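You operate a simulated robot arm through the tools that you are given. There is no shell and no other tool.

You run a simulated robot arm. Do the job below in one go: nothing can be reset, and whatever is moved stays where it is left.

Task
Load the bags that the blue card names, then bag lot one.

Only the result counts: the job must be done as asked and must still hold three seconds after the hand-in. Knocking over, shifting, dropping, spilling or breaking anything else fails it.

Robot
A 6-joint arm with a two-finger parallel gripper, fixed in place. Base frame: the origin is at the foot of the arm, x ahead of it, y to its left, z up; the work surface is at about z = 750. Lengths are in mm, angles in degrees, forces in N, time in s.
With the tool pointing down near the work surface it reaches from about 360 to 820 mm from the base axis. Its first joint turns from -166.0 to 166.0 degrees. Payload 3.91 kg.
Tool frame: the origin (TCP) lies between the finger pads and is the grasp point; the fingertips stand 30 mm ahead of it; z points along the fingers, y is the line along which they close. Largest opening 110 mm; finger width 20, thickness 10; the body of the gripper, 48 by 112 mm, starts 55 mm behind the TCP.
Orientation is that of the tool frame in the base frame, as [roll, pitch, yaw] about the fixed x, y, z axes, in that order (R = Rz(yaw) Ry(pitch) Rx(roll)). With the fingers straight down and closing along the base's y, the tool's x points along the base's -x, its y along +y and its z along -z.

Tools
- The arm moves only by the tool jog_arm. Its argument "targets" is a list of rows, each a list of 7 numbers: the shift along the tool's x, y, z in units of 50 mm (1.0 is 50 mm), then the turn, a rotation vector about the tool's x, y, z in units of 4 degrees (1.0 is 4 degrees), then the opening, from 0 (shut) to 1 (fully open). In form: [[dx, dy, dz, rx, ry, rz, claw], ...]. A call has 1 to 20 rows; each row shifts and turns the commanded pose from where the row before left it, along the tool's axes as they then stand. A call with a number of a shift or a turn outside -1 to 1 is refused whole. A row lasts 0.2 s, in which the tool goes at most 50 mm and 8.6 degrees; a call with a longer step from one row to the next is refused whole, and so is a gripper value outside its range. A pose out of reach is approached as far as the arm can. The call stops where the force on the tool passes 90 N (or 10 N more than at its start, if that is more) or the arm is blocked; 0.2 s more then pass. The fingers move at their own pace (about 45 mm/s each) and stop on an object; they squeeze with about 25 N. The grip force told is the motor's: it shows also when the fingers shut on nothing. Time passes only in rows, and 0.2 s behind the last, so rows that do not move let the fingers close. It gives the time, the measured TCP pose, the force on the tool (base axes), the opening and the grip force at its end, in the units of the frame above (readings bear some noise), with the torque about the TCP (base axes, N m) and any sound that the robot's microphone picked up, and new pictures: "show" is both (left out), scene, wrist or none.
- Cameras (640 x 400 px; columns grow to the right, rows downward): "scene" is fixed at [217.7, 640.6, 1525.8]; the picture's right is [-0.78, -0.63, 0.00], its down [-0.51, 0.64, -0.58] and it looks along [0.36, -0.45, -0.82] (base axes); focal length 233 px, centre (320, 200). "wrist" rides on the gripper at [77, 7, -114] in the tool frame; the picture's right is [-0.09, 1.00, 0.00], its down [-0.80, -0.07, -0.59] and it looks along [-0.59, -0.05, 0.80] (tool axes); focal length 270 px, centre (320, 200). There is no depth. A picture from a camera that has moved, and an enlarged one, comes with that camera's place and axes in the base frame and with its lens. The place of the scene camera against the robot may be out by one fixed shift of up to 12 mm in any direction.
- lift_body(by): slides the trunk up (or, below 0, down) by that many mm; the arm rides with it, the base frame stays. It gives what a move gives, with no picture.
- zoom(camera, box): a new picture of the part [left, top, right, bottom] of that camera's present view, enlarged. It takes no simulated time.
- sign_off(): hands the job in; it is judged then, once.

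Places have to be worked out from the pictures, the camera data and where the tool is seen. Open the gripper and draw the arm clear of the work before you hand the job in, unless the task says otherwise.

The tools are called after ">>>" by a JSON object that holds its "method" and its "body". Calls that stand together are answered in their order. jog_arm: Moves the arm, as the interface text tells. Its arguments: {"type":"object","properties":{"targets":{"type":"array","items":{"type":"array","items":{"type":"number"}}},"show":{"type":"string","enum":["both","scene","wrist","none"]}},"required":["targets"]} The other tools are called the same way: lift_body (by) slides the trunk up or down; zoom (camera, box) takes an enlarged picture of a part of a camera's view; sign_off () hands the job in.

At the start:

```text
clock: 0.0
tool_pos: [387.8, 240.8, 1228.4]
tool_rot: [-180.0, 0.0, 179.9]
wrist_force: [1.3, 0.7, -0.6]
wrist_torque: [-0.01, -0.03, 0.0]
gripper_width: 109.7
grasp_force: 0.0
trunk travel left (down, up): [-475.0, 135.0]
```

scene: 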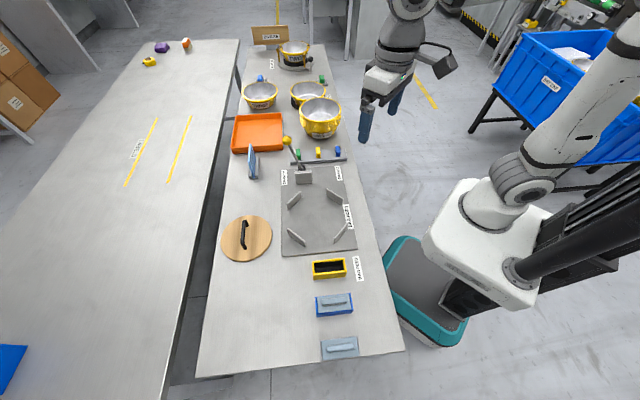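
wrist: 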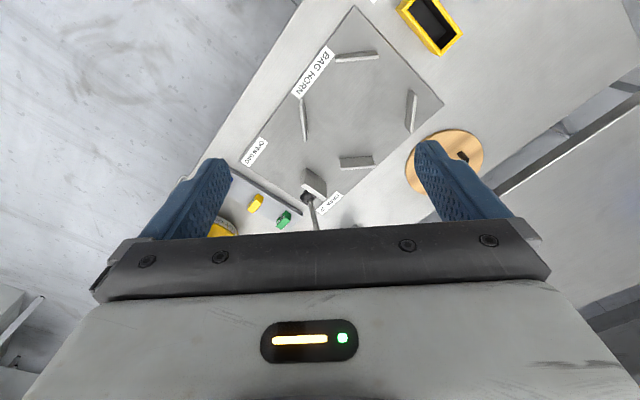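

I start by enlarging parts of the scene to read the labels and cards before moving anything.

>>> {"method": "zoom", "body": {"camera": "scene", "box": [220, 10, 360, 100]}}

>>> {"method": "zoom", "body": {"camera": "scene", "box": [220, 80, 360, 170]}}

>>> {"method": "zoom", "body": {"camera": "scene", "box": [210, 150, 370, 260]}}

>>> {"method": "zoom", "body": {"camera": "scene", "box": [280, 240, 420, 370]}}

>>> {"method": "zoom", "body": {"camera": "wrist", "box": [180, 0, 500, 240]}}

>>> {"method": "zoom", "body": {"camera": "scene", "box": [100, 20, 220, 200]}}

```text
4.44 times, centred on (290, 55) of scene
camera zoom: at [217.7, 640.6, 1525.8], right [-0.78, -0.63, 0.0], down [-0.51, 0.64, -0.58], along [0.36, -0.45, -0.82], focal length 1035 px, centre (453, 844)
```

zoom: 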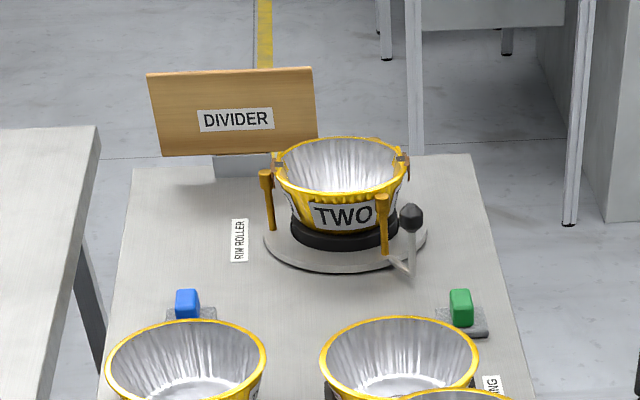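

```text
4.44 times, centred on (290, 125) of scene
camera zoom: at [217.7, 640.6, 1525.8], right [-0.78, -0.63, 0.0], down [-0.51, 0.64, -0.58], along [0.36, -0.45, -0.82], focal length 1035 px, centre (453, 533)
```

zoom: 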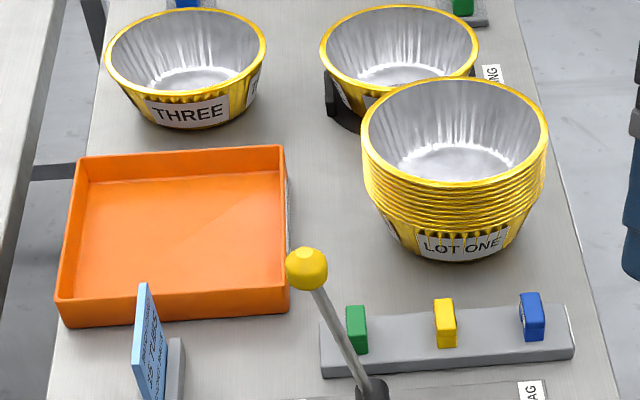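

```text
3.64 times, centred on (290, 205) of scene
camera zoom: at [217.7, 640.6, 1525.8], right [-0.78, -0.63, 0.0], down [-0.51, 0.64, -0.58], along [0.36, -0.45, -0.82], focal length 847 px, centre (429, 182)
```

zoom: 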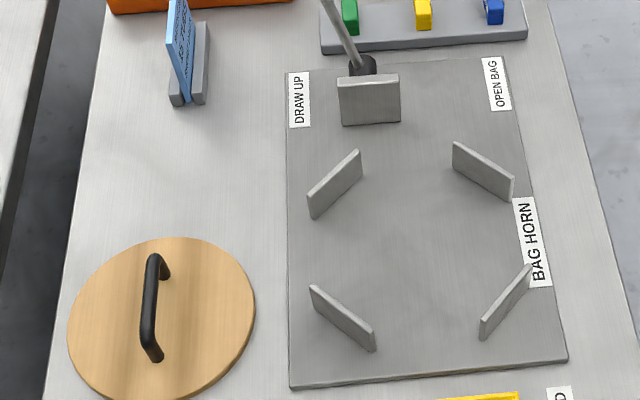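

```text
3.08 times, centred on (350, 305) of scene
camera zoom: at [217.7, 640.6, 1525.8], right [-0.78, -0.63, 0.0], down [-0.51, 0.64, -0.58], along [0.36, -0.45, -0.82], focal length 716 px, centre (228, -123)
```

zoom: 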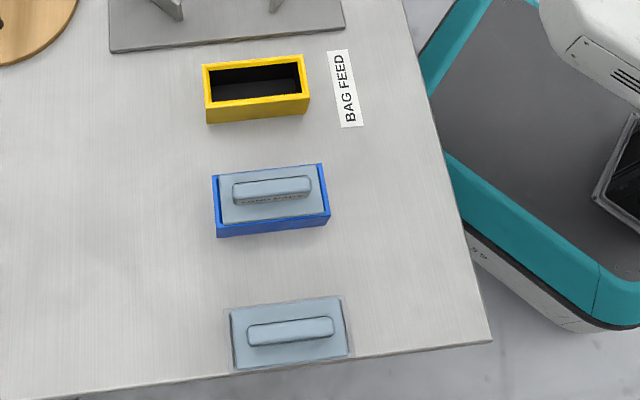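

```text
1.67 times, centred on (340, 120) of wrist
camera zoom: at [311.6, 247.6, 1342.5], right [0.09, 1.0, 0.0], down [0.8, -0.07, 0.59], along [0.59, -0.05, -0.8], focal length 450 px, centre (287, 333)
```

zoom: 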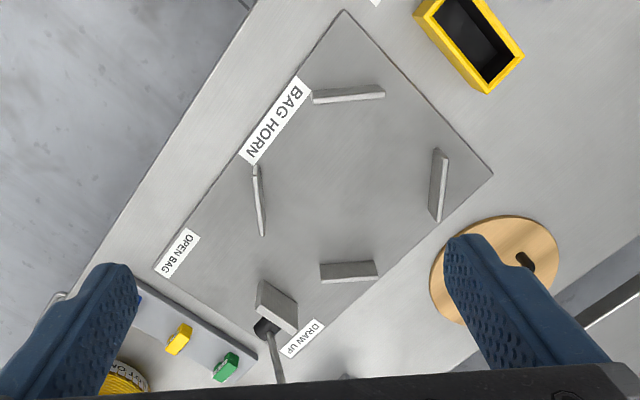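

```text
2.22 times, centred on (160, 110) of scene
camera zoom: at [217.7, 640.6, 1525.8], right [-0.78, -0.63, 0.0], down [-0.51, 0.64, -0.58], along [0.36, -0.45, -0.82], focal length 518 px, centre (676, 400)
```

zoom: 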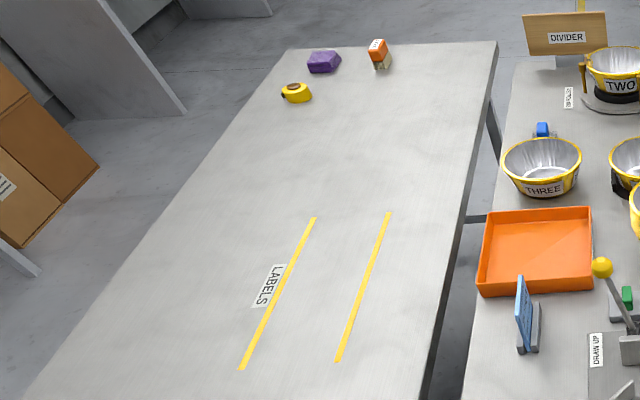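

The blue card stands edge-on and the packs carry small print. I zoom in tighter on them.

>>> {"method": "zoom", "body": {"camera": "scene", "box": [240, 138, 272, 188]}}

>>> {"method": "zoom", "body": {"camera": "scene", "box": [308, 285, 360, 317]}}

>>> {"method": "zoom", "body": {"camera": "scene", "box": [312, 330, 368, 365]}}

>>> {"method": "zoom", "body": {"camera": "scene", "box": [280, 140, 360, 190]}}

>>> {"method": "zoom", "body": {"camera": "scene", "box": [300, 250, 364, 290]}}

>>> {"method": "zoom", "body": {"camera": "scene", "box": [0, 330, 40, 400]}}

>>> {"method": "zoom", "body": {"camera": "scene", "box": [280, 75, 360, 150]}}

>>> {"method": "zoom", "body": {"camera": "scene", "box": [140, 35, 200, 72]}}

```text
8.00 times, centred on (256, 163) of scene
camera zoom: at [217.7, 640.6, 1525.8], right [-0.78, -0.63, 0.0], down [-0.51, 0.64, -0.58], along [0.36, -0.45, -0.82], focal length 1863 px, centre (832, 496)
```

zoom: 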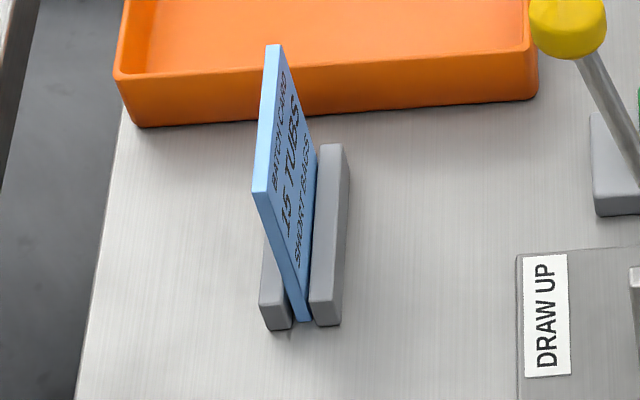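

```text
12.31 times, centred on (334, 301) of scene
camera zoom: at [217.7, 640.6, 1525.8], right [-0.78, -0.63, 0.0], down [-0.51, 0.64, -0.58], along [0.36, -0.45, -0.82], focal length 2866 px, centre (148, -1043)
```

zoom: 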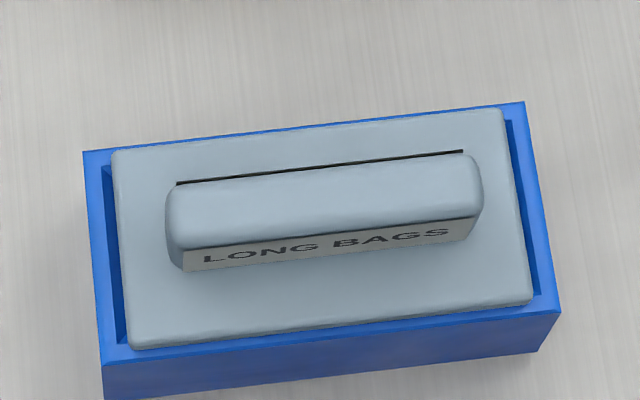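

```text
11.43 times, centred on (340, 348) of scene
camera zoom: at [217.7, 640.6, 1525.8], right [-0.78, -0.63, 0.0], down [-0.51, 0.64, -0.58], along [0.36, -0.45, -0.82], focal length 2661 px, centre (91, -1486)
```

zoom: 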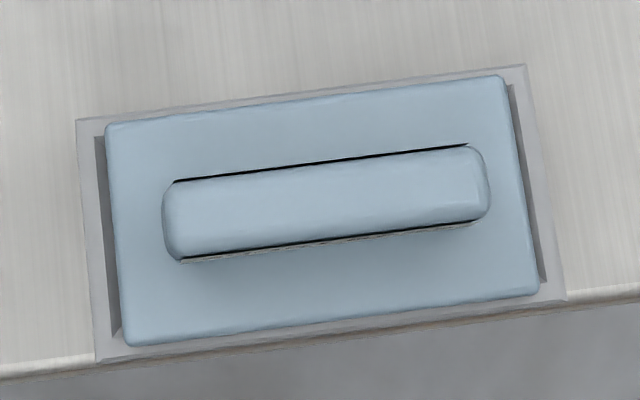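

```text
8.00 times, centred on (320, 165) of scene
camera zoom: at [217.7, 640.6, 1525.8], right [-0.78, -0.63, 0.0], down [-0.51, 0.64, -0.58], along [0.36, -0.45, -0.82], focal length 1863 px, centre (320, 480)
```

zoom: 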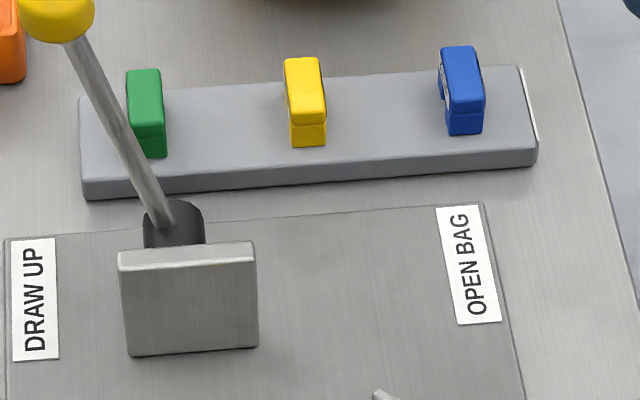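

```text
10.00 times, centred on (332, 270) of scene
camera zoom: at [217.7, 640.6, 1525.8], right [-0.78, -0.63, 0.0], down [-0.51, 0.64, -0.58], along [0.36, -0.45, -0.82], focal length 2328 px, centre (200, -500)
```

zoom: 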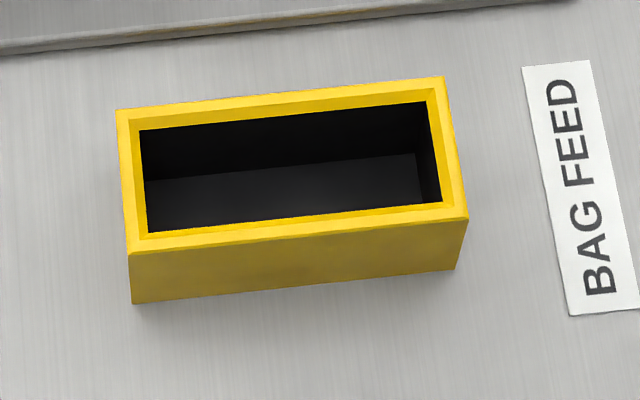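

```text
5.71 times, centred on (20, 365) of scene
camera zoom: at [217.7, 640.6, 1525.8], right [-0.78, -0.63, 0.0], down [-0.51, 0.64, -0.58], along [0.36, -0.45, -0.82], focal length 1331 px, centre (2034, -743)
```

zoom: 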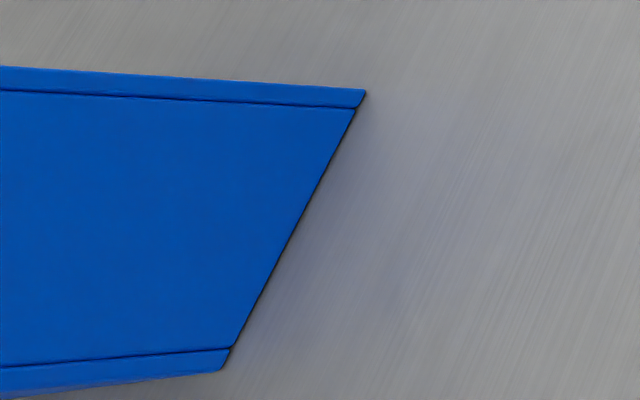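

```text
5.33 times, centred on (320, 112) of scene
camera zoom: at [217.7, 640.6, 1525.8], right [-0.78, -0.63, 0.0], down [-0.51, 0.64, -0.58], along [0.36, -0.45, -0.82], focal length 1242 px, centre (320, 667)
```

zoom: 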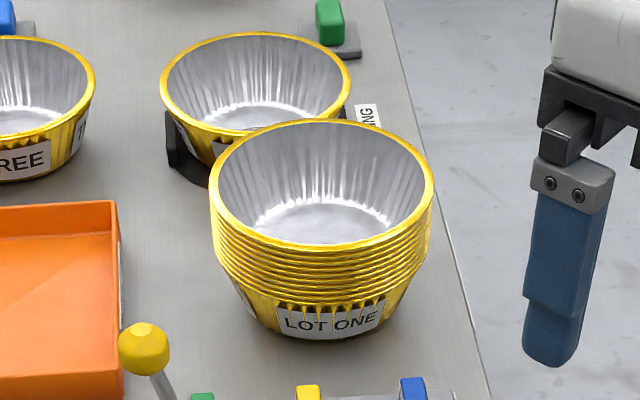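

```text
10.67 times, centred on (170, 54) of scene
camera zoom: at [217.7, 640.6, 1525.8], right [-0.78, -0.63, 0.0], down [-0.51, 0.64, -0.58], along [0.36, -0.45, -0.82], focal length 2484 px, centre (1920, 1763)
```

zoom: 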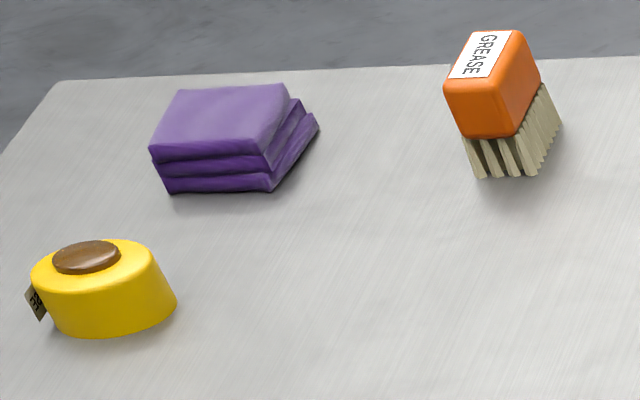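

The card reads "BATCH CARD / 15 TUBS / SHORT BAGS", and the pack in the blue tray reads "LONG BAGS". I turn the tool 45° about the vertical so the wrist camera can see the packs' side labels, then look again.

>>> {"method": "jog_arm", "body": {"targets": [[0, 0, 0, 0, 0, 0.9375, 1], [0, 0, 0, 0, 0, 0.9375, 1], [0, 0, 0, 0, 0, 0.9375, 1], [0, 0, 0, 0, 0, 0.9375, 1], [0, 0, 0, 0, 0, 0.9375, 1], [0, 0, 0, 0, 0, 0.9375, 1], [0, 0, 0, 0, 0, 0.9375, 1], [0, 0, 0, 0, 0, 0.9375, 1], [0, 0, 0, 0, 0, 0.9375, 1], [0, 0, 0, 0, 0, 0.9375, 1], [0, 0, 0, 0, 0, 0.9375, 1], [0, 0, 0, 0, 0, 0.9375, 1]]}}

>>> {"method": "zoom", "body": {"camera": "wrist", "box": [160, 0, 480, 200]}}

```text
clock: 2.6
tool_pos: [388.2, 240.4, 1228.4]
tool_rot: [179.9, 0.0, 134.7]
wrist_force: [-0.4, -1.2, 0.2]
wrist_torque: [-0.02, -0.01, -0.03]
gripper_width: 110.1
grasp_force: 0.2
trunk travel left (down, up): [-475.0, 135.0]
camera wrist: at [338.9, 300.0, 1342.3], right [0.77, 0.64, 0.0], down [0.52, -0.62, 0.59], along [0.38, -0.46, -0.8], focal length 270 px, centre (320, 200)
```

scene: 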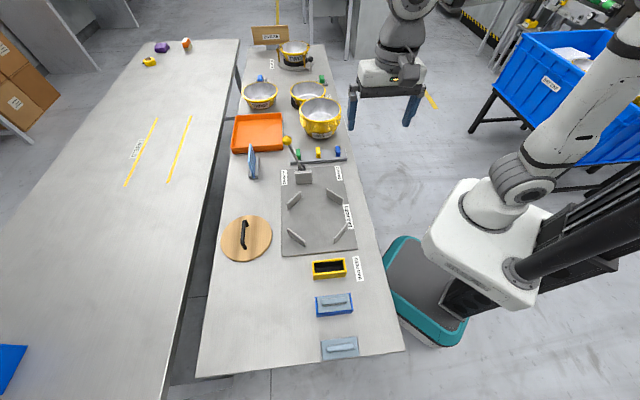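
wrist: 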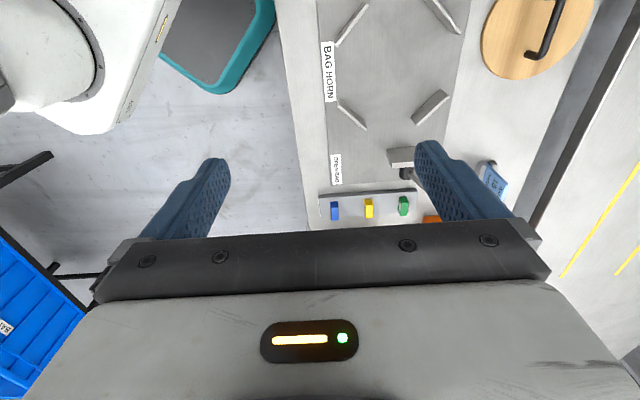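

```text
2.00 times, centred on (320, 100) of wrist
camera zoom: at [338.9, 300.0, 1342.3], right [0.77, 0.64, 0.0], down [0.52, -0.62, 0.59], along [0.38, -0.46, -0.8], focal length 541 px, centre (320, 400)
```

zoom: 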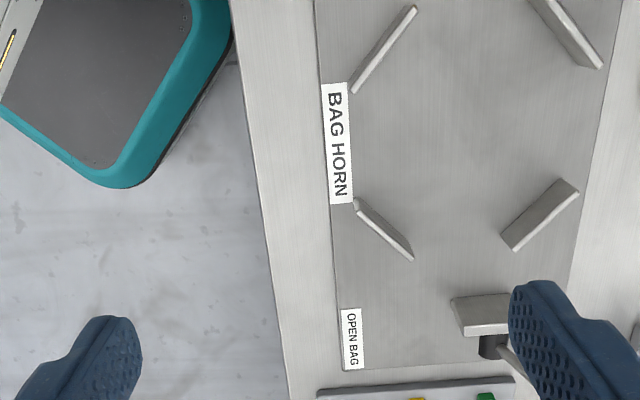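

Pictures agree with the scene estimate: the bench runs along about (0.71, -0.71). Now I fly over to look at the two bag packs from the labelled side.

>>> {"method": "jog_arm", "body": {"targets": [[0.8, 0.17, 0.38, 0, 0, 0, 1], [0.8, 0.17, 0.38, 0, 0, 0, 1], [0.8, 0.17, 0.38, 0, 0, 0, 1], [0.8, 0.17, 0.38, 0, 0, 0, 1], [0.8, 0.17, 0.38, 0, 0, 0, 1], [0.8, 0.17, 0.38, 0, 0, 0, 1], [0.8, 0.17, 0.38, 0, 0, 0, 1], [0.8, 0.17, 0.38, 0, 0, 0, 1], [0.8, 0.17, 0.38, 0, 0, 0, 1], [0.8, 0.17, 0.38, 0, 0, 0, 1], [0.8, 0.17, 0.38, 0, 0, 0, 1], [0.8, 0.17, 0.38, 0, 0, 0, 1]]}}

>>> {"method": "zoom", "body": {"camera": "wrist", "box": [220, 60, 420, 240]}}

```text
clock: 5.2
tool_pos: [119.3, 652.3, 999.8]
tool_rot: [-180.0, 0.0, 134.9]
wrist_force: [0.0, -0.2, -0.5]
wrist_torque: [0.0, 0.01, -0.02]
gripper_width: 109.9
grasp_force: 0.0
trunk travel left (down, up): [-475.0, 135.0]
camera wrist: at [70.7, 712.1, 1113.9], right [0.77, 0.64, 0.0], down [0.52, -0.62, 0.6], along [0.38, -0.46, -0.8], focal length 270 px, centre (320, 200)
```

scene: 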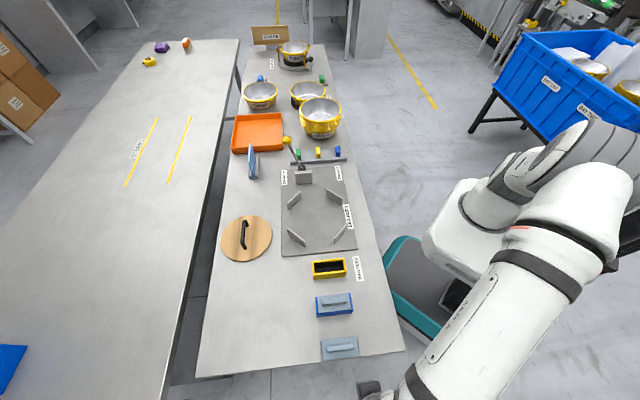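
wrist: 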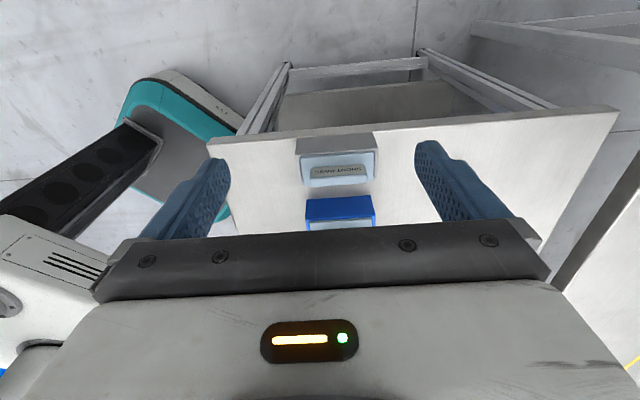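

```text
2.22 times, centred on (320, 150) of wrist
camera zoom: at [70.7, 712.1, 1113.9], right [0.77, 0.64, 0.0], down [0.52, -0.62, 0.6], along [0.38, -0.46, -0.8], focal length 601 px, centre (320, 311)
```

zoom: 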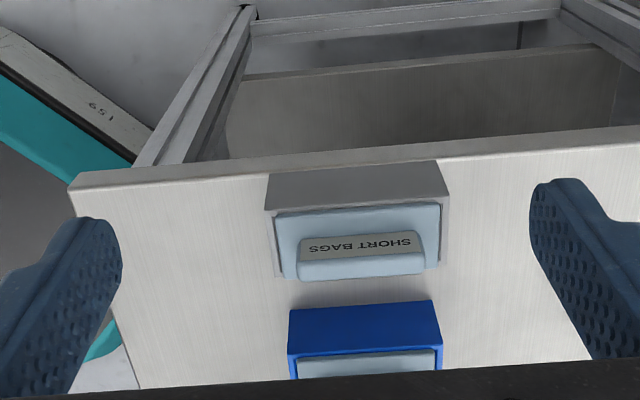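

"SHORT BAGS" is confirmed on the pack in the grey tray at the bench end, at about (205, 582). I turn the tool a quarter turn so the fingers close across its handle.

>>> {"method": "jog_arm", "body": {"targets": [[0, 0, 0, 0, 0, -1, 1], [0, 0, 0, 0, 0, -1, 1], [0, 0, 0, 0, 0, -1, 1], [0, 0, 0, 0, 0, -1, 1], [0, 0, 0, 0, 0, -1, 1], [0, 0, 0, 0, 0, -1, 1], [0, 0, 0, 0, 0, -1, 1], [0, 0, 0, 0, 0, -1, 1], [0, 0, 0, 0, 0, -1, 1], [0, 0, 0, 0, 0, -1, 1], [0, 0, 0, 0, 0, -1, 1], [0, 0, 0, 0, 0, -1, 1], [0, 0, 0, 0, 0, -1, 1], [0, 0, 0, 0, 0, -1, 1], [0, 0, 0, 0, 0, -1, 1], [0, 0, 0, 0, 0, -1, 1], [0, 0, 0, 0, 0, -1, 1], [0, 0, 0, 0, 0, -1, 1], [0, 0, 0, 0, 0, -1, 1], [0, 0, 0, 0, 0, -1, 1]], "show": "none"}}

>>> {"method": "jog_arm", "body": {"targets": [[0, 0, 0, 0, 0, -1, 1], [0, 0, 0, 0, 0, -1, 1], [0, 0, 0, 0, 0, -0.5, 1], [0, 0, 0, 0, 0, 0, 1], [-0.1, -0.72, 0.4, 0, 0, 0, 0.6], [-0.1, -0.74, 0.4, 0, 0, 0, 0.6], [0, -0.74, 0.4, 0, 0, 0, 0.6], [0, 0, 0.4, 0, 0, 0, 0.6], [0, 0, 0.4, 0, 0, 0, 0.6], [0, 0, 0, 0, 0, 0, 0.6]]}}

>>> {"method": "zoom", "body": {"camera": "wrist", "box": [200, 0, 440, 240]}}

```text
clock: 9.4
tool_pos: [119.8, 653.5, 1001.0]
tool_rot: [-180.0, 0.0, -144.9]
wrist_force: [0.6, -0.6, 0.4]
wrist_torque: [-0.02, 0.02, -0.04]
gripper_width: 109.8
grasp_force: 0.0
trunk travel left (down, up): [-475.0, 135.0]
```

```text
clock: 11.6
tool_pos: [205.3, 581.1, 900.9]
tool_rot: [180.0, 0.0, -135.0]
wrist_force: [-0.7, 0.6, -0.1]
wrist_torque: [0.0, -0.01, 0.01]
gripper_width: 66.1
grasp_force: 0.0
trunk travel left (down, up): [-475.0, 135.0]
camera wrist: at [146.7, 532.2, 1014.0], right [-0.64, 0.77, 0.0], down [0.62, 0.52, 0.59], along [0.46, 0.38, -0.8], focal length 270 px, centre (320, 200)
```

scene: 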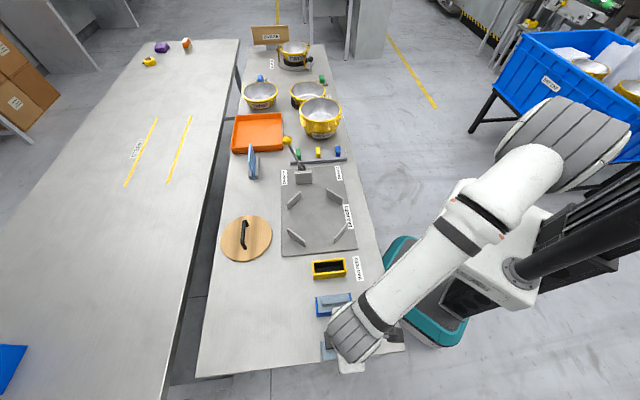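
wrist: 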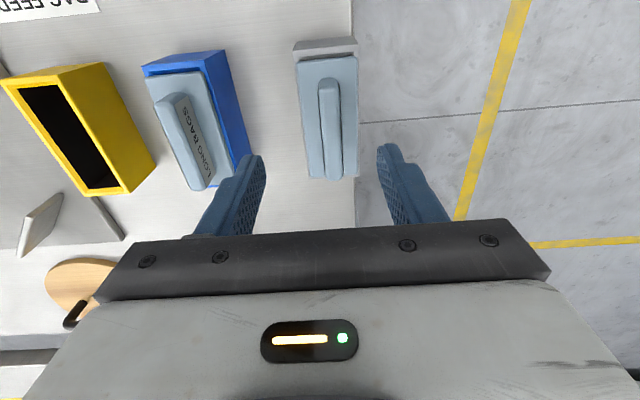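

```text
1.67 times, centred on (320, 120) of wrist
camera zoom: at [146.7, 532.2, 1014.0], right [-0.64, 0.77, 0.0], down [0.62, 0.52, 0.59], along [0.46, 0.38, -0.8], focal length 450 px, centre (320, 333)
```

zoom: 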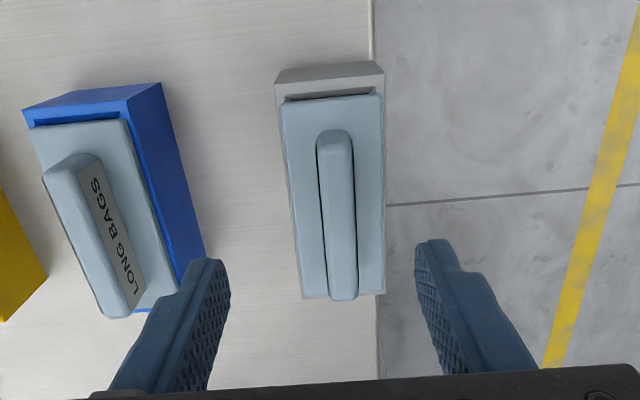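

The handle top triangulates to about (201, 589, 819), with its long axis parallel to the tool x. I correct sideways by 9 mm, narrow the fingers to about 38 mm and go down to just above the handle.

>>> {"method": "jog_arm", "body": {"targets": [[-0.044, 0.172, 0, 0, 0, 0, 0.35], [0, 0, 0.4, 0, 0, 0, 0.35], [0, 0, 0.4, 0, 0, 0, 0.35], [0, 0, 0.1, 0, 0, 0, 0.35], [0, 0, 0, 0, 0, 0, 0.35]]}}

>>> {"method": "zoom", "body": {"camera": "wrist", "box": [240, 60, 420, 240]}}

>>> {"method": "zoom", "body": {"camera": "scene", "box": [300, 310, 400, 380]}}

```text
clock: 12.8
tool_pos: [199.7, 589.6, 854.6]
tool_rot: [-180.0, 0.0, -134.9]
wrist_force: [0.0, 0.1, -0.3]
wrist_torque: [0.04, 0.02, 0.0]
gripper_width: 38.3
grasp_force: 0.0
trunk travel left (down, up): [-475.0, 135.0]
camera wrist: at [142.3, 539.4, 968.6], right [-0.64, 0.77, 0.0], down [0.62, 0.52, 0.59], along [0.46, 0.38, -0.8], focal length 270 px, centre (320, 200)
```

scene: 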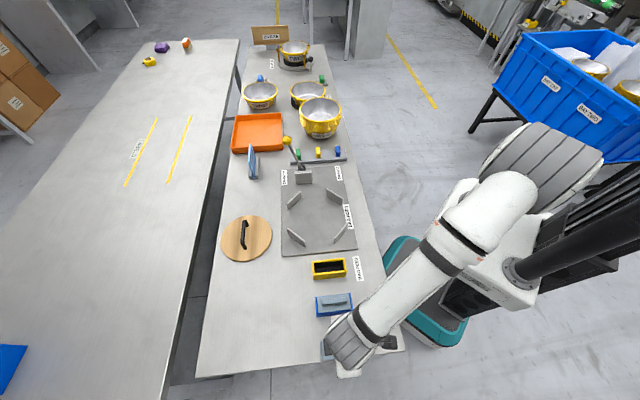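
wrist: 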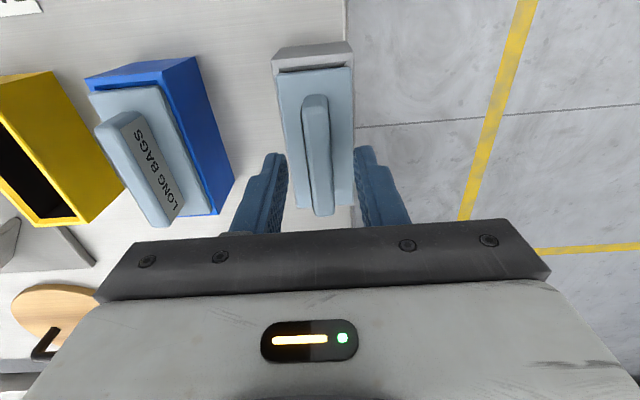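

```text
2.22 times, centred on (330, 150) of wrist
camera zoom: at [142.3, 539.4, 968.6], right [-0.64, 0.77, 0.0], down [0.62, 0.52, 0.59], along [0.46, 0.38, -0.8], focal length 601 px, centre (298, 311)
```

zoom: 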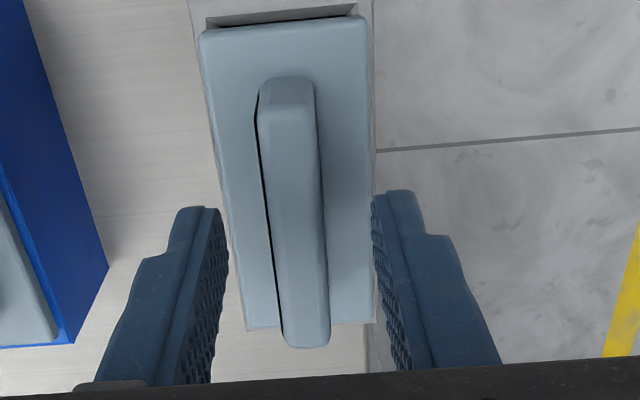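

```text
5.71 times, centred on (350, 345) of scene
camera zoom: at [217.7, 640.6, 1525.8], right [-0.78, -0.63, 0.0], down [-0.51, 0.64, -0.58], along [0.36, -0.45, -0.82], focal length 1331 px, centre (149, -629)
```

zoom: 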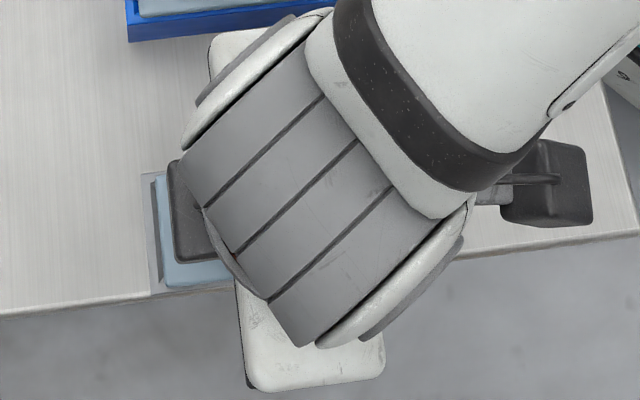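

The handle is centred within 2 mm between the fingers. I lower to put the fingertips at about z=799, beside the handle and clear of the pack's plate, and read the force.

>>> {"method": "jog_arm", "body": {"targets": [[0, -0.03, 0.2, 0, 0, 0, 0.35], [0, 0, 0.2, 0, 0, 0, 0.35], [0, 0, 0.11, 0, 0, 0, 0.35], [0, 0, 0, 0, 0, 0, 0.35]]}}

>>> {"method": "zoom", "body": {"camera": "wrist", "box": [240, 60, 420, 240]}}

```text
clock: 13.8
tool_pos: [201.3, 589.6, 837.2]
tool_rot: [179.7, 0.7, -135.0]
wrist_force: [4.4, -3.8, 60.7]
wrist_torque: [-0.73, -0.32, -0.02]
gripper_width: 38.5
grasp_force: 0.0
trunk travel left (down, up): [-475.0, 135.0]
camera wrist: at [142.6, 536.8, 950.4], right [-0.64, 0.77, 0.01], down [0.61, 0.51, 0.6], along [0.46, 0.39, -0.8], focal length 270 px, centre (320, 200)
```

scene: 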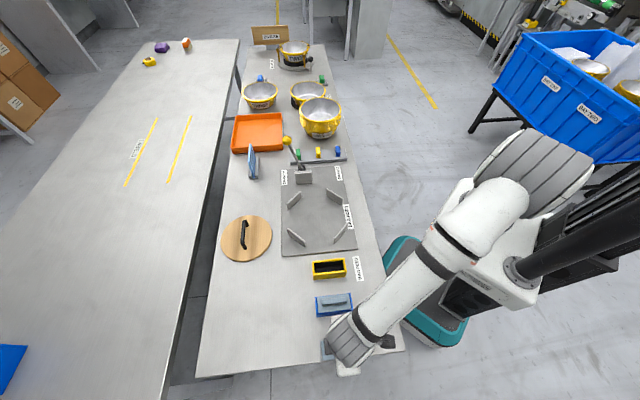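
wrist: 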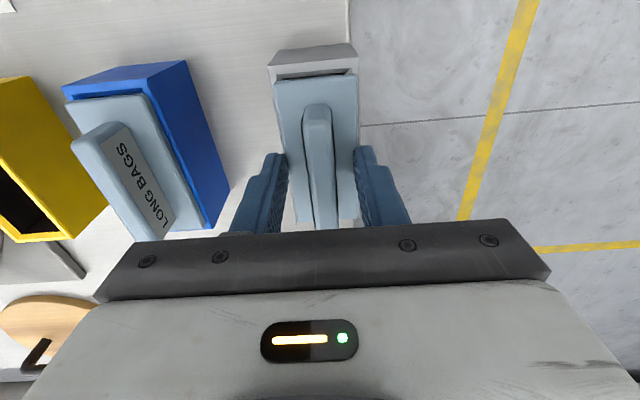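

```text
2.22 times, centred on (330, 150) of wrist
camera zoom: at [142.6, 536.8, 950.4], right [-0.64, 0.77, 0.01], down [0.61, 0.51, 0.6], along [0.46, 0.39, -0.8], focal length 601 px, centre (298, 311)
```

zoom: 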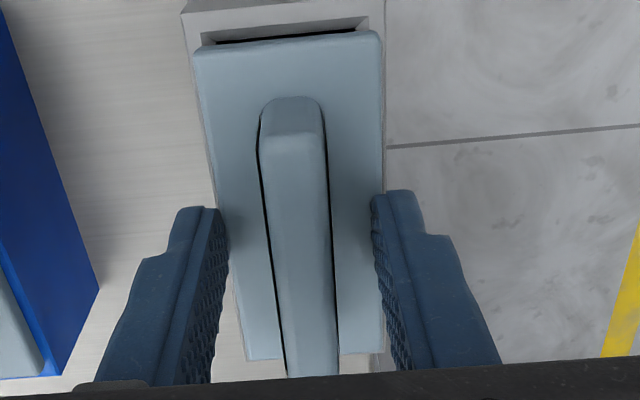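

The fingertips met the plate at about z=807 (60 N), so the plate is higher than I judged. I back off 10 mm and take a reading before closing.

>>> {"method": "jog_arm", "body": {"targets": [[0, 0, -0.2, 0, 0, 0, 0.35], [0, 0, 0, 0, 0, 0, 0.35], [0, 0, 0, 0, 0, 0, 0.35]], "show": "wrist"}}

>>> {"method": "zoom", "body": {"camera": "wrist", "box": [240, 60, 420, 240]}}

```text
clock: 14.6
tool_pos: [201.7, 587.1, 837.8]
tool_rot: [-179.8, -0.2, -135.1]
wrist_force: [-0.8, -0.6, 3.1]
wrist_torque: [0.02, 0.06, 0.0]
gripper_width: 38.8
grasp_force: 0.0
trunk travel left (down, up): [-475.0, 135.0]
camera wrist: at [142.2, 537.6, 952.0], right [-0.64, 0.77, 0.0], down [0.62, 0.52, 0.59], along [0.45, 0.38, -0.81], focal length 270 px, centre (320, 200)
```

wrist: 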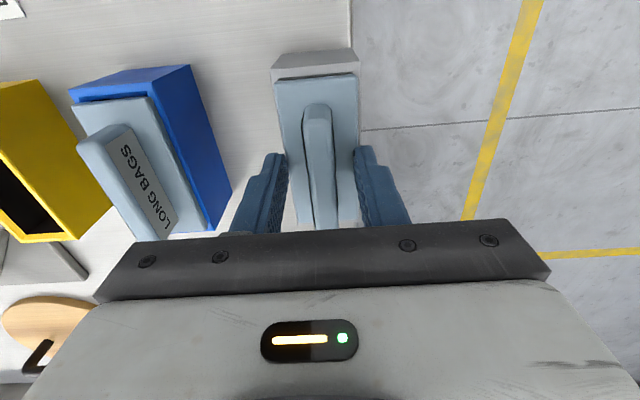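

```text
2.22 times, centred on (330, 150) of wrist
camera zoom: at [142.2, 537.6, 952.0], right [-0.64, 0.77, 0.0], down [0.62, 0.52, 0.59], along [0.45, 0.38, -0.81], focal length 601 px, centre (298, 311)
```

zoom: 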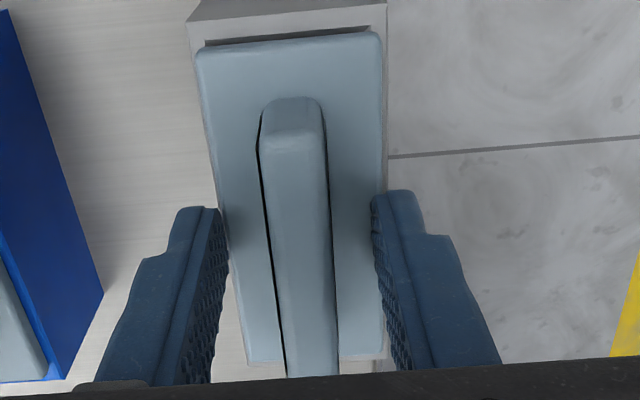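

Still 3 N of contact, so I lift 2 mm more and close the fingers on the handle.

>>> {"method": "jog_arm", "body": {"targets": [[0, 0, -0.04, 0, 0, 0, 0.35], [0, 0, 0, 0, 0, 0, 0], [0, 0, 0, 0, 0, 0, 0], [0, 0, 0, 0, 0, 0, 0], [0, 0, 0, 0, 0, 0, 0], [0, 0, 0, 0, 0, 0, 0]], "show": "wrist"}}

>>> {"method": "zoom", "body": {"camera": "wrist", "box": [240, 60, 420, 240]}}

```text
clock: 16.0
tool_pos: [200.9, 588.9, 842.9]
tool_rot: [-180.0, 0.0, -135.0]
wrist_force: [-0.2, 0.1, 0.1]
wrist_torque: [-0.02, -0.02, 0.01]
gripper_width: 13.3
grasp_force: 25.2
trunk travel left (down, up): [-475.0, 135.0]
camera wrist: at [142.9, 538.7, 955.8], right [-0.64, 0.77, 0.0], down [0.62, 0.52, 0.59], along [0.46, 0.38, -0.8], focal length 270 px, centre (320, 200)
```

wrist: 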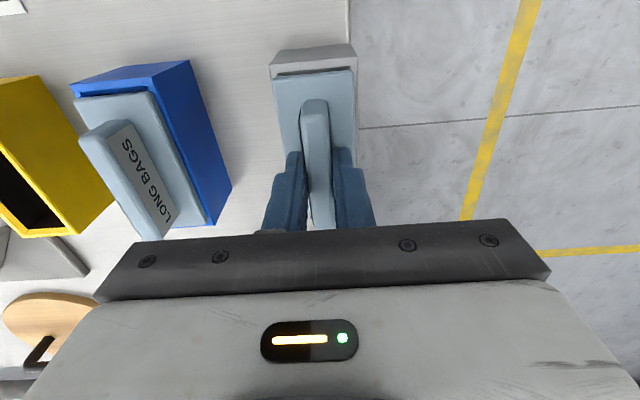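

```text
2.22 times, centred on (330, 150) of wrist
camera zoom: at [142.9, 538.7, 955.8], right [-0.64, 0.77, 0.0], down [0.62, 0.52, 0.59], along [0.46, 0.38, -0.8], focal length 601 px, centre (298, 311)
```

zoom: 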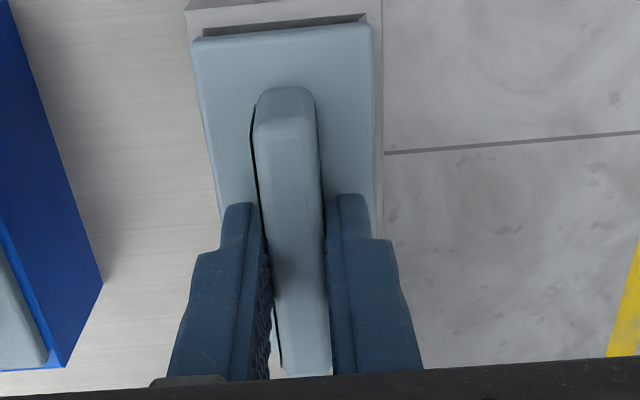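

The fingers hold the handle at 13 mm with 25 N. I lift the pack straight up out of its tray.

>>> {"method": "jog_arm", "body": {"targets": [[0, 0, -0.1, 0, 0, 0, 0], [0, 0, -0.2, 0, 0, 0, 0], [0, 0, -0.3, 0, 0, 0, 0], [0, 0, -0.4, 0, 0, 0, 0], [0, 0, -0.5, 0, 0, 0, 0], [0, 0, -0.5, 0, 0, 0, 0], [0, 0, 0, 0, 0, 0, 0]]}}

>>> {"method": "zoom", "body": {"camera": "wrist", "box": [240, 60, 420, 240]}}

>>> {"method": "zoom", "body": {"camera": "scene", "box": [300, 290, 400, 370]}}

```text
clock: 17.6
tool_pos: [201.2, 588.5, 942.8]
tool_rot: [180.0, -0.1, -134.9]
wrist_force: [0.5, -0.2, 0.8]
wrist_torque: [0.0, -0.01, 0.03]
gripper_width: 0.2
grasp_force: 24.5
trunk travel left (down, up): [-475.0, 135.0]
camera wrist: at [143.5, 538.7, 1056.3], right [-0.64, 0.77, 0.0], down [0.62, 0.52, 0.59], along [0.46, 0.38, -0.8], focal length 270 px, centre (320, 200)
```

scene: 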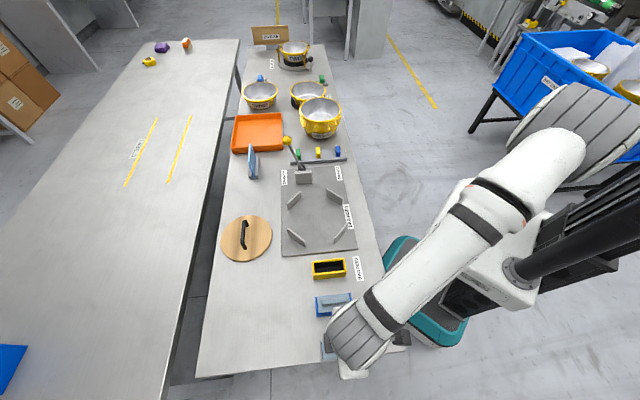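
wrist: 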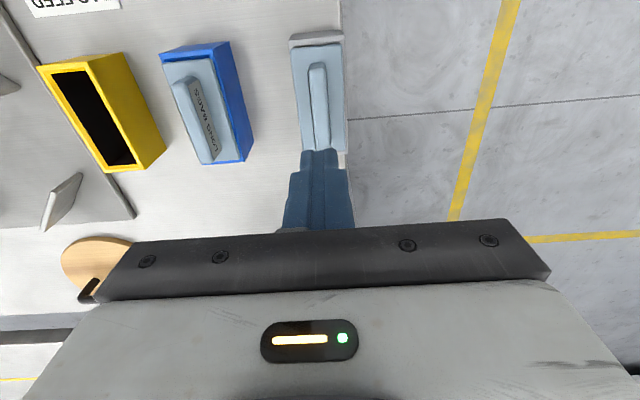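

```text
2.22 times, centred on (330, 150) of wrist
camera zoom: at [143.5, 538.7, 1056.3], right [-0.64, 0.77, 0.0], down [0.62, 0.52, 0.59], along [0.46, 0.38, -0.8], focal length 601 px, centre (298, 311)
```

zoom: 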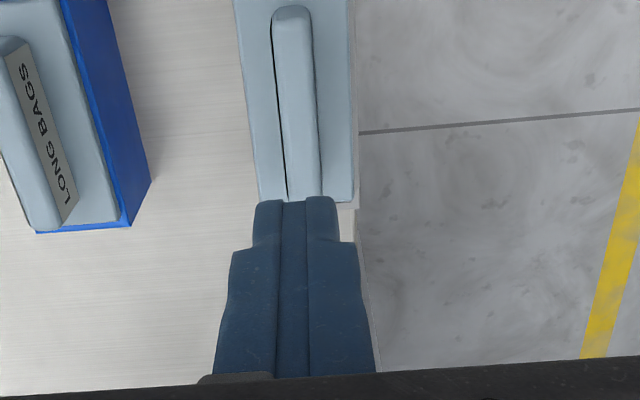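

```text
5.00 times, centred on (350, 330) of scene
camera zoom: at [217.7, 640.6, 1525.8], right [-0.78, -0.63, 0.0], down [-0.51, 0.64, -0.58], along [0.36, -0.45, -0.82], focal length 1164 px, centre (170, -450)
```

zoom: 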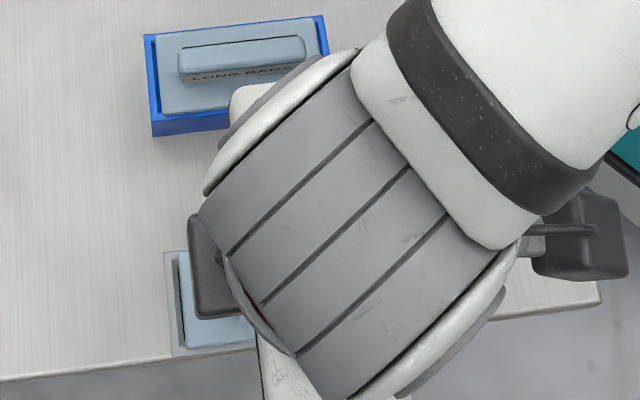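

The fingers slipped off (opening 0.2) and the pack is still in its tray. I open, go back down to just above the plate for a deeper grip, and will lift in small monitored steps.

>>> {"method": "jog_arm", "body": {"targets": [[0, 0, 0, 0, 0, 0, 0.35], [0, 0, 0, 0, 0, 0, 0.35], [0, 0, 0.4, 0, 0, 0, 0.35], [0, 0, 0.5, 0, 0, 0, 0.35], [0, 0, 0.5, 0, 0, 0, 0.35], [0, 0, 0.3, 0, 0, 0, 0.35], [0, 0, 0.3, 0, 0, 0, 0.35], [0, 0, 0, 0, 0, 0, 0.35]], "show": "wrist"}}

>>> {"method": "zoom", "body": {"camera": "wrist", "box": [260, 80, 380, 230]}}

```text
clock: 19.4
tool_pos: [202.8, 589.1, 841.6]
tool_rot: [180.0, -0.1, -135.0]
wrist_force: [-0.3, -0.4, -0.1]
wrist_torque: [0.02, -0.02, -0.01]
gripper_width: 38.3
grasp_force: 0.1
trunk travel left (down, up): [-475.0, 135.0]
camera wrist: at [143.6, 538.8, 955.6], right [-0.64, 0.77, 0.0], down [0.62, 0.52, 0.59], along [0.46, 0.38, -0.8], focal length 270 px, centre (320, 200)
```

wrist: 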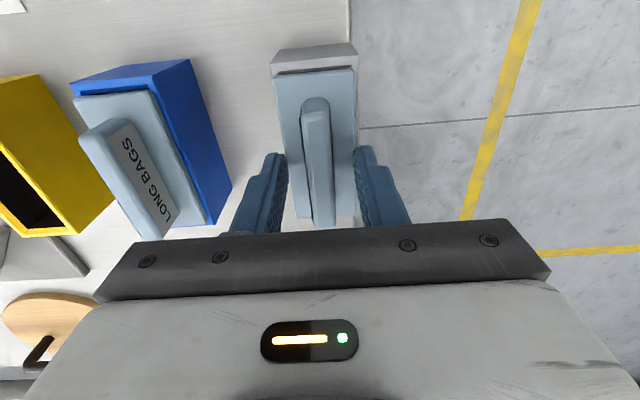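

```text
2.67 times, centred on (320, 155) of wrist
camera zoom: at [143.6, 538.8, 955.6], right [-0.64, 0.77, 0.0], down [0.62, 0.52, 0.59], along [0.46, 0.38, -0.8], focal length 721 px, centre (320, 320)
```

zoom: 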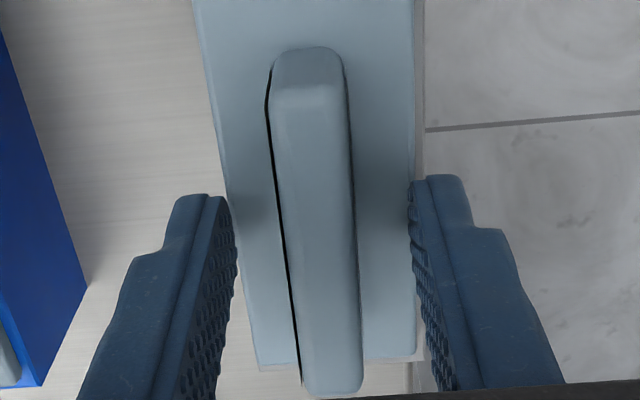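

The fingers straddle the handle again with about 4 mm to the plate. I narrow them to about 22 mm and creep down 3 mm, watching the force.

>>> {"method": "jog_arm", "body": {"targets": [[0, 0, 0, 0, 0, 0, 0.2], [0, 0, 0.03, 0, 0, 0, 0.2], [0, 0, 0.03, 0, 0, 0, 0.2], [0, 0, 0, 0, 0, 0, 0.2]], "show": "none"}}

```text
clock: 20.4
tool_pos: [200.8, 588.3, 838.2]
tool_rot: [-180.0, 0.0, -135.1]
wrist_force: [-0.3, -0.5, -0.1]
wrist_torque: [0.02, 0.01, 0.02]
gripper_width: 22.0
grasp_force: 0.2
trunk travel left (down, up): [-475.0, 135.0]
```

>>> {"method": "jog_arm", "body": {"targets": [[0, 0, 0.03, 0, 0, 0, 0.2], [0, 0, 0.03, 0, 0, 0, 0.2], [0, 0, 0, 0, 0, 0, 0.2]], "show": "none"}}

```text
clock: 21.2
tool_pos: [201.9, 590.3, 838.3]
tool_rot: [-180.0, 0.2, -135.0]
wrist_force: [1.2, -1.4, 16.4]
wrist_torque: [-0.12, -0.05, -0.03]
gripper_width: 22.1
grasp_force: 0.0
trunk travel left (down, up): [-475.0, 135.0]
```

Contact (16 N) at TCP z≈837.5, so the tips rest on the plate. I ease up 3 mm, close firmly, and lift just 6 mm to read the load.

>>> {"method": "jog_arm", "body": {"targets": [[0, 0, -0.06, 0, 0, 0, 0.2], [0, 0, 0, 0, 0, 0, 0], [0, 0, 0, 0, 0, 0, 0], [0, 0, 0, 0, 0, 0, 0], [0, 0, 0, 0, 0, 0, 0], [0, 0, -0.06, 0, 0, 0, 0], [0, 0, -0.06, 0, 0, 0, 0], [0, 0, 0, 0, 0, 0, 0]], "show": "wrist"}}

>>> {"method": "zoom", "body": {"camera": "wrist", "box": [260, 80, 380, 230]}}

```text
clock: 23.0
tool_pos: [201.1, 589.5, 844.9]
tool_rot: [180.0, -0.1, -135.0]
wrist_force: [0.1, 0.4, -1.1]
wrist_torque: [0.02, -0.02, 0.01]
gripper_width: 13.9
grasp_force: 24.9
trunk travel left (down, up): [-475.0, 135.0]
camera wrist: at [143.5, 538.7, 958.8], right [-0.64, 0.77, 0.0], down [0.62, 0.52, 0.59], along [0.46, 0.38, -0.8], focal length 270 px, centre (320, 200)
```

wrist: 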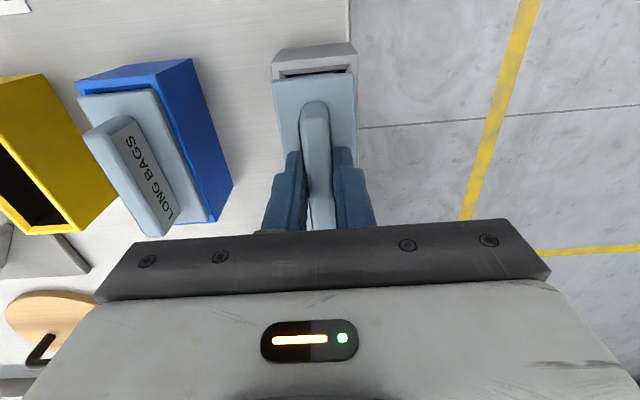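

```text
2.67 times, centred on (320, 155) of wrist
camera zoom: at [143.5, 538.7, 958.8], right [-0.64, 0.77, 0.0], down [0.62, 0.52, 0.59], along [0.46, 0.38, -0.8], focal length 721 px, centre (320, 320)
```

zoom: 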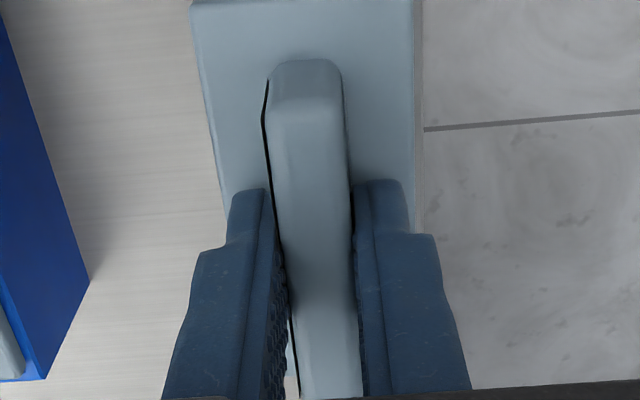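

The pack is rising with the fingers and hangs with about 1 N. I continue the lift in gentle steps.

>>> {"method": "jog_arm", "body": {"targets": [[0, 0, -0.1, 0, 0, 0, 0], [0, 0, -0.1, 0, 0, 0, 0], [0, 0, -0.1, 0, 0, 0, 0], [0, 0, -0.1, 0, 0, 0, 0], [0, 0, 0, 0, 0, 0, 0]], "show": "wrist"}}

```text
clock: 24.2
tool_pos: [201.0, 589.1, 865.4]
tool_rot: [180.0, 0.0, -135.0]
wrist_force: [-0.6, 0.4, -0.8]
wrist_torque: [0.01, -0.01, -0.03]
gripper_width: 13.9
grasp_force: 24.8
trunk travel left (down, up): [-475.0, 135.0]
camera wrist: at [143.3, 538.9, 979.0], right [-0.64, 0.77, 0.0], down [0.62, 0.52, 0.59], along [0.46, 0.38, -0.8], focal length 270 px, centre (320, 200)
```

wrist: 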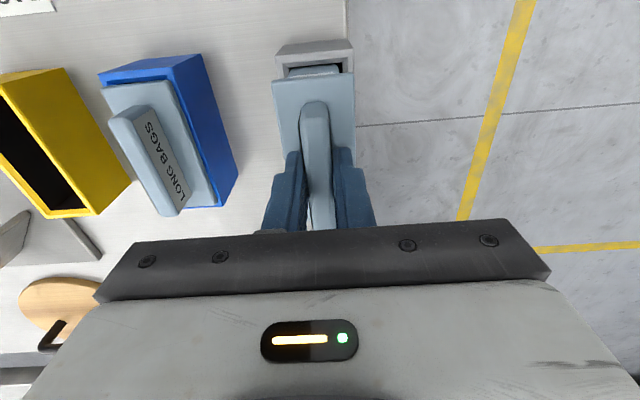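

The pack is clear in the wrist view and still held. I raise to about z=965, then travel along the bench toward the bag feed.

>>> {"method": "jog_arm", "body": {"targets": [[0, 0, -0.2, 0, 0, 0, 0], [0, 0, -0.3, 0, 0, 0, 0], [0, 0, -0.4, 0, 0, 0, 0], [0, 0, -0.4, 0, 0, 0, 0], [0, 0, -0.4, 0, 0, 0, 0], [0, 0, -0.3, 0, 0, 0, 0], [0, 0, 0, 0, 0, 0, 0], [0, -0.2, 0, 0, 0, 0, 0], [0, -0.4, 0, 0, 0, 0, 0], [0, -0.4, 0, 0, 0, 0, 0], [0, -0.4, 0, 0, 0, 0, 0], [0, -0.4, 0, 0, 0, 0, 0], [0, -0.2, 0, 0, 0, 0, 0], [0, 0, 0, 0, 0, 0, 0]]}}

>>> {"method": "zoom", "body": {"camera": "wrist", "box": [160, 40, 400, 240]}}

```text
clock: 27.2
tool_pos: [272.1, 518.7, 965.3]
tool_rot: [-180.0, 0.0, -135.0]
wrist_force: [-0.8, -0.6, -1.6]
wrist_torque: [0.0, -0.02, 0.01]
gripper_width: 13.6
grasp_force: 24.5
trunk travel left (down, up): [-475.0, 135.0]
camera wrist: at [214.4, 468.0, 1078.6], right [-0.64, 0.77, 0.0], down [0.62, 0.52, 0.59], along [0.46, 0.38, -0.8], focal length 270 px, centre (320, 200)
```

scene: 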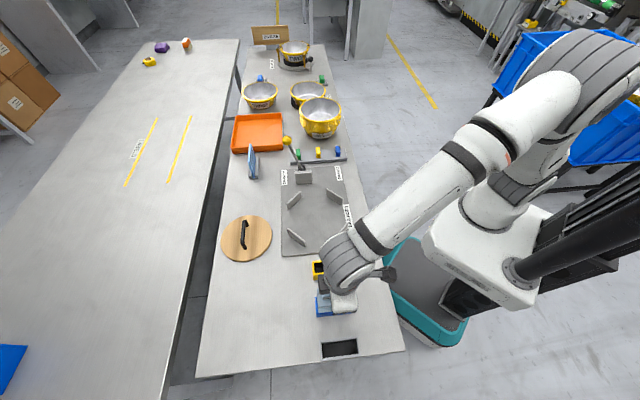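
wrist: 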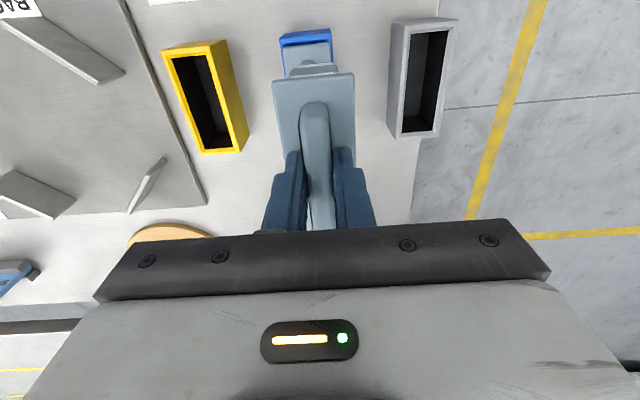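

```text
2.00 times, centred on (280, 140) of wrist
camera zoom: at [214.4, 468.0, 1078.6], right [-0.64, 0.77, 0.0], down [0.62, 0.52, 0.59], along [0.46, 0.38, -0.8], focal length 541 px, centre (400, 320)
```

zoom: 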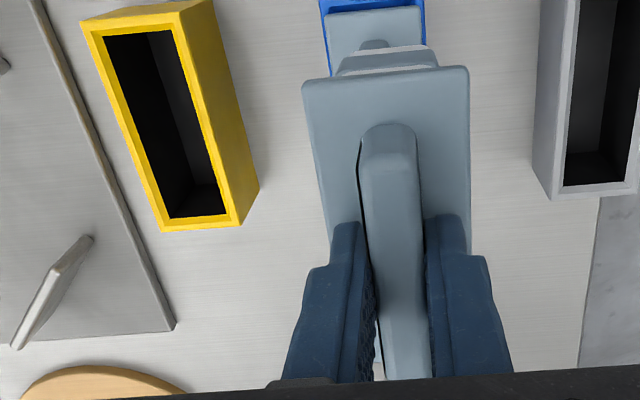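

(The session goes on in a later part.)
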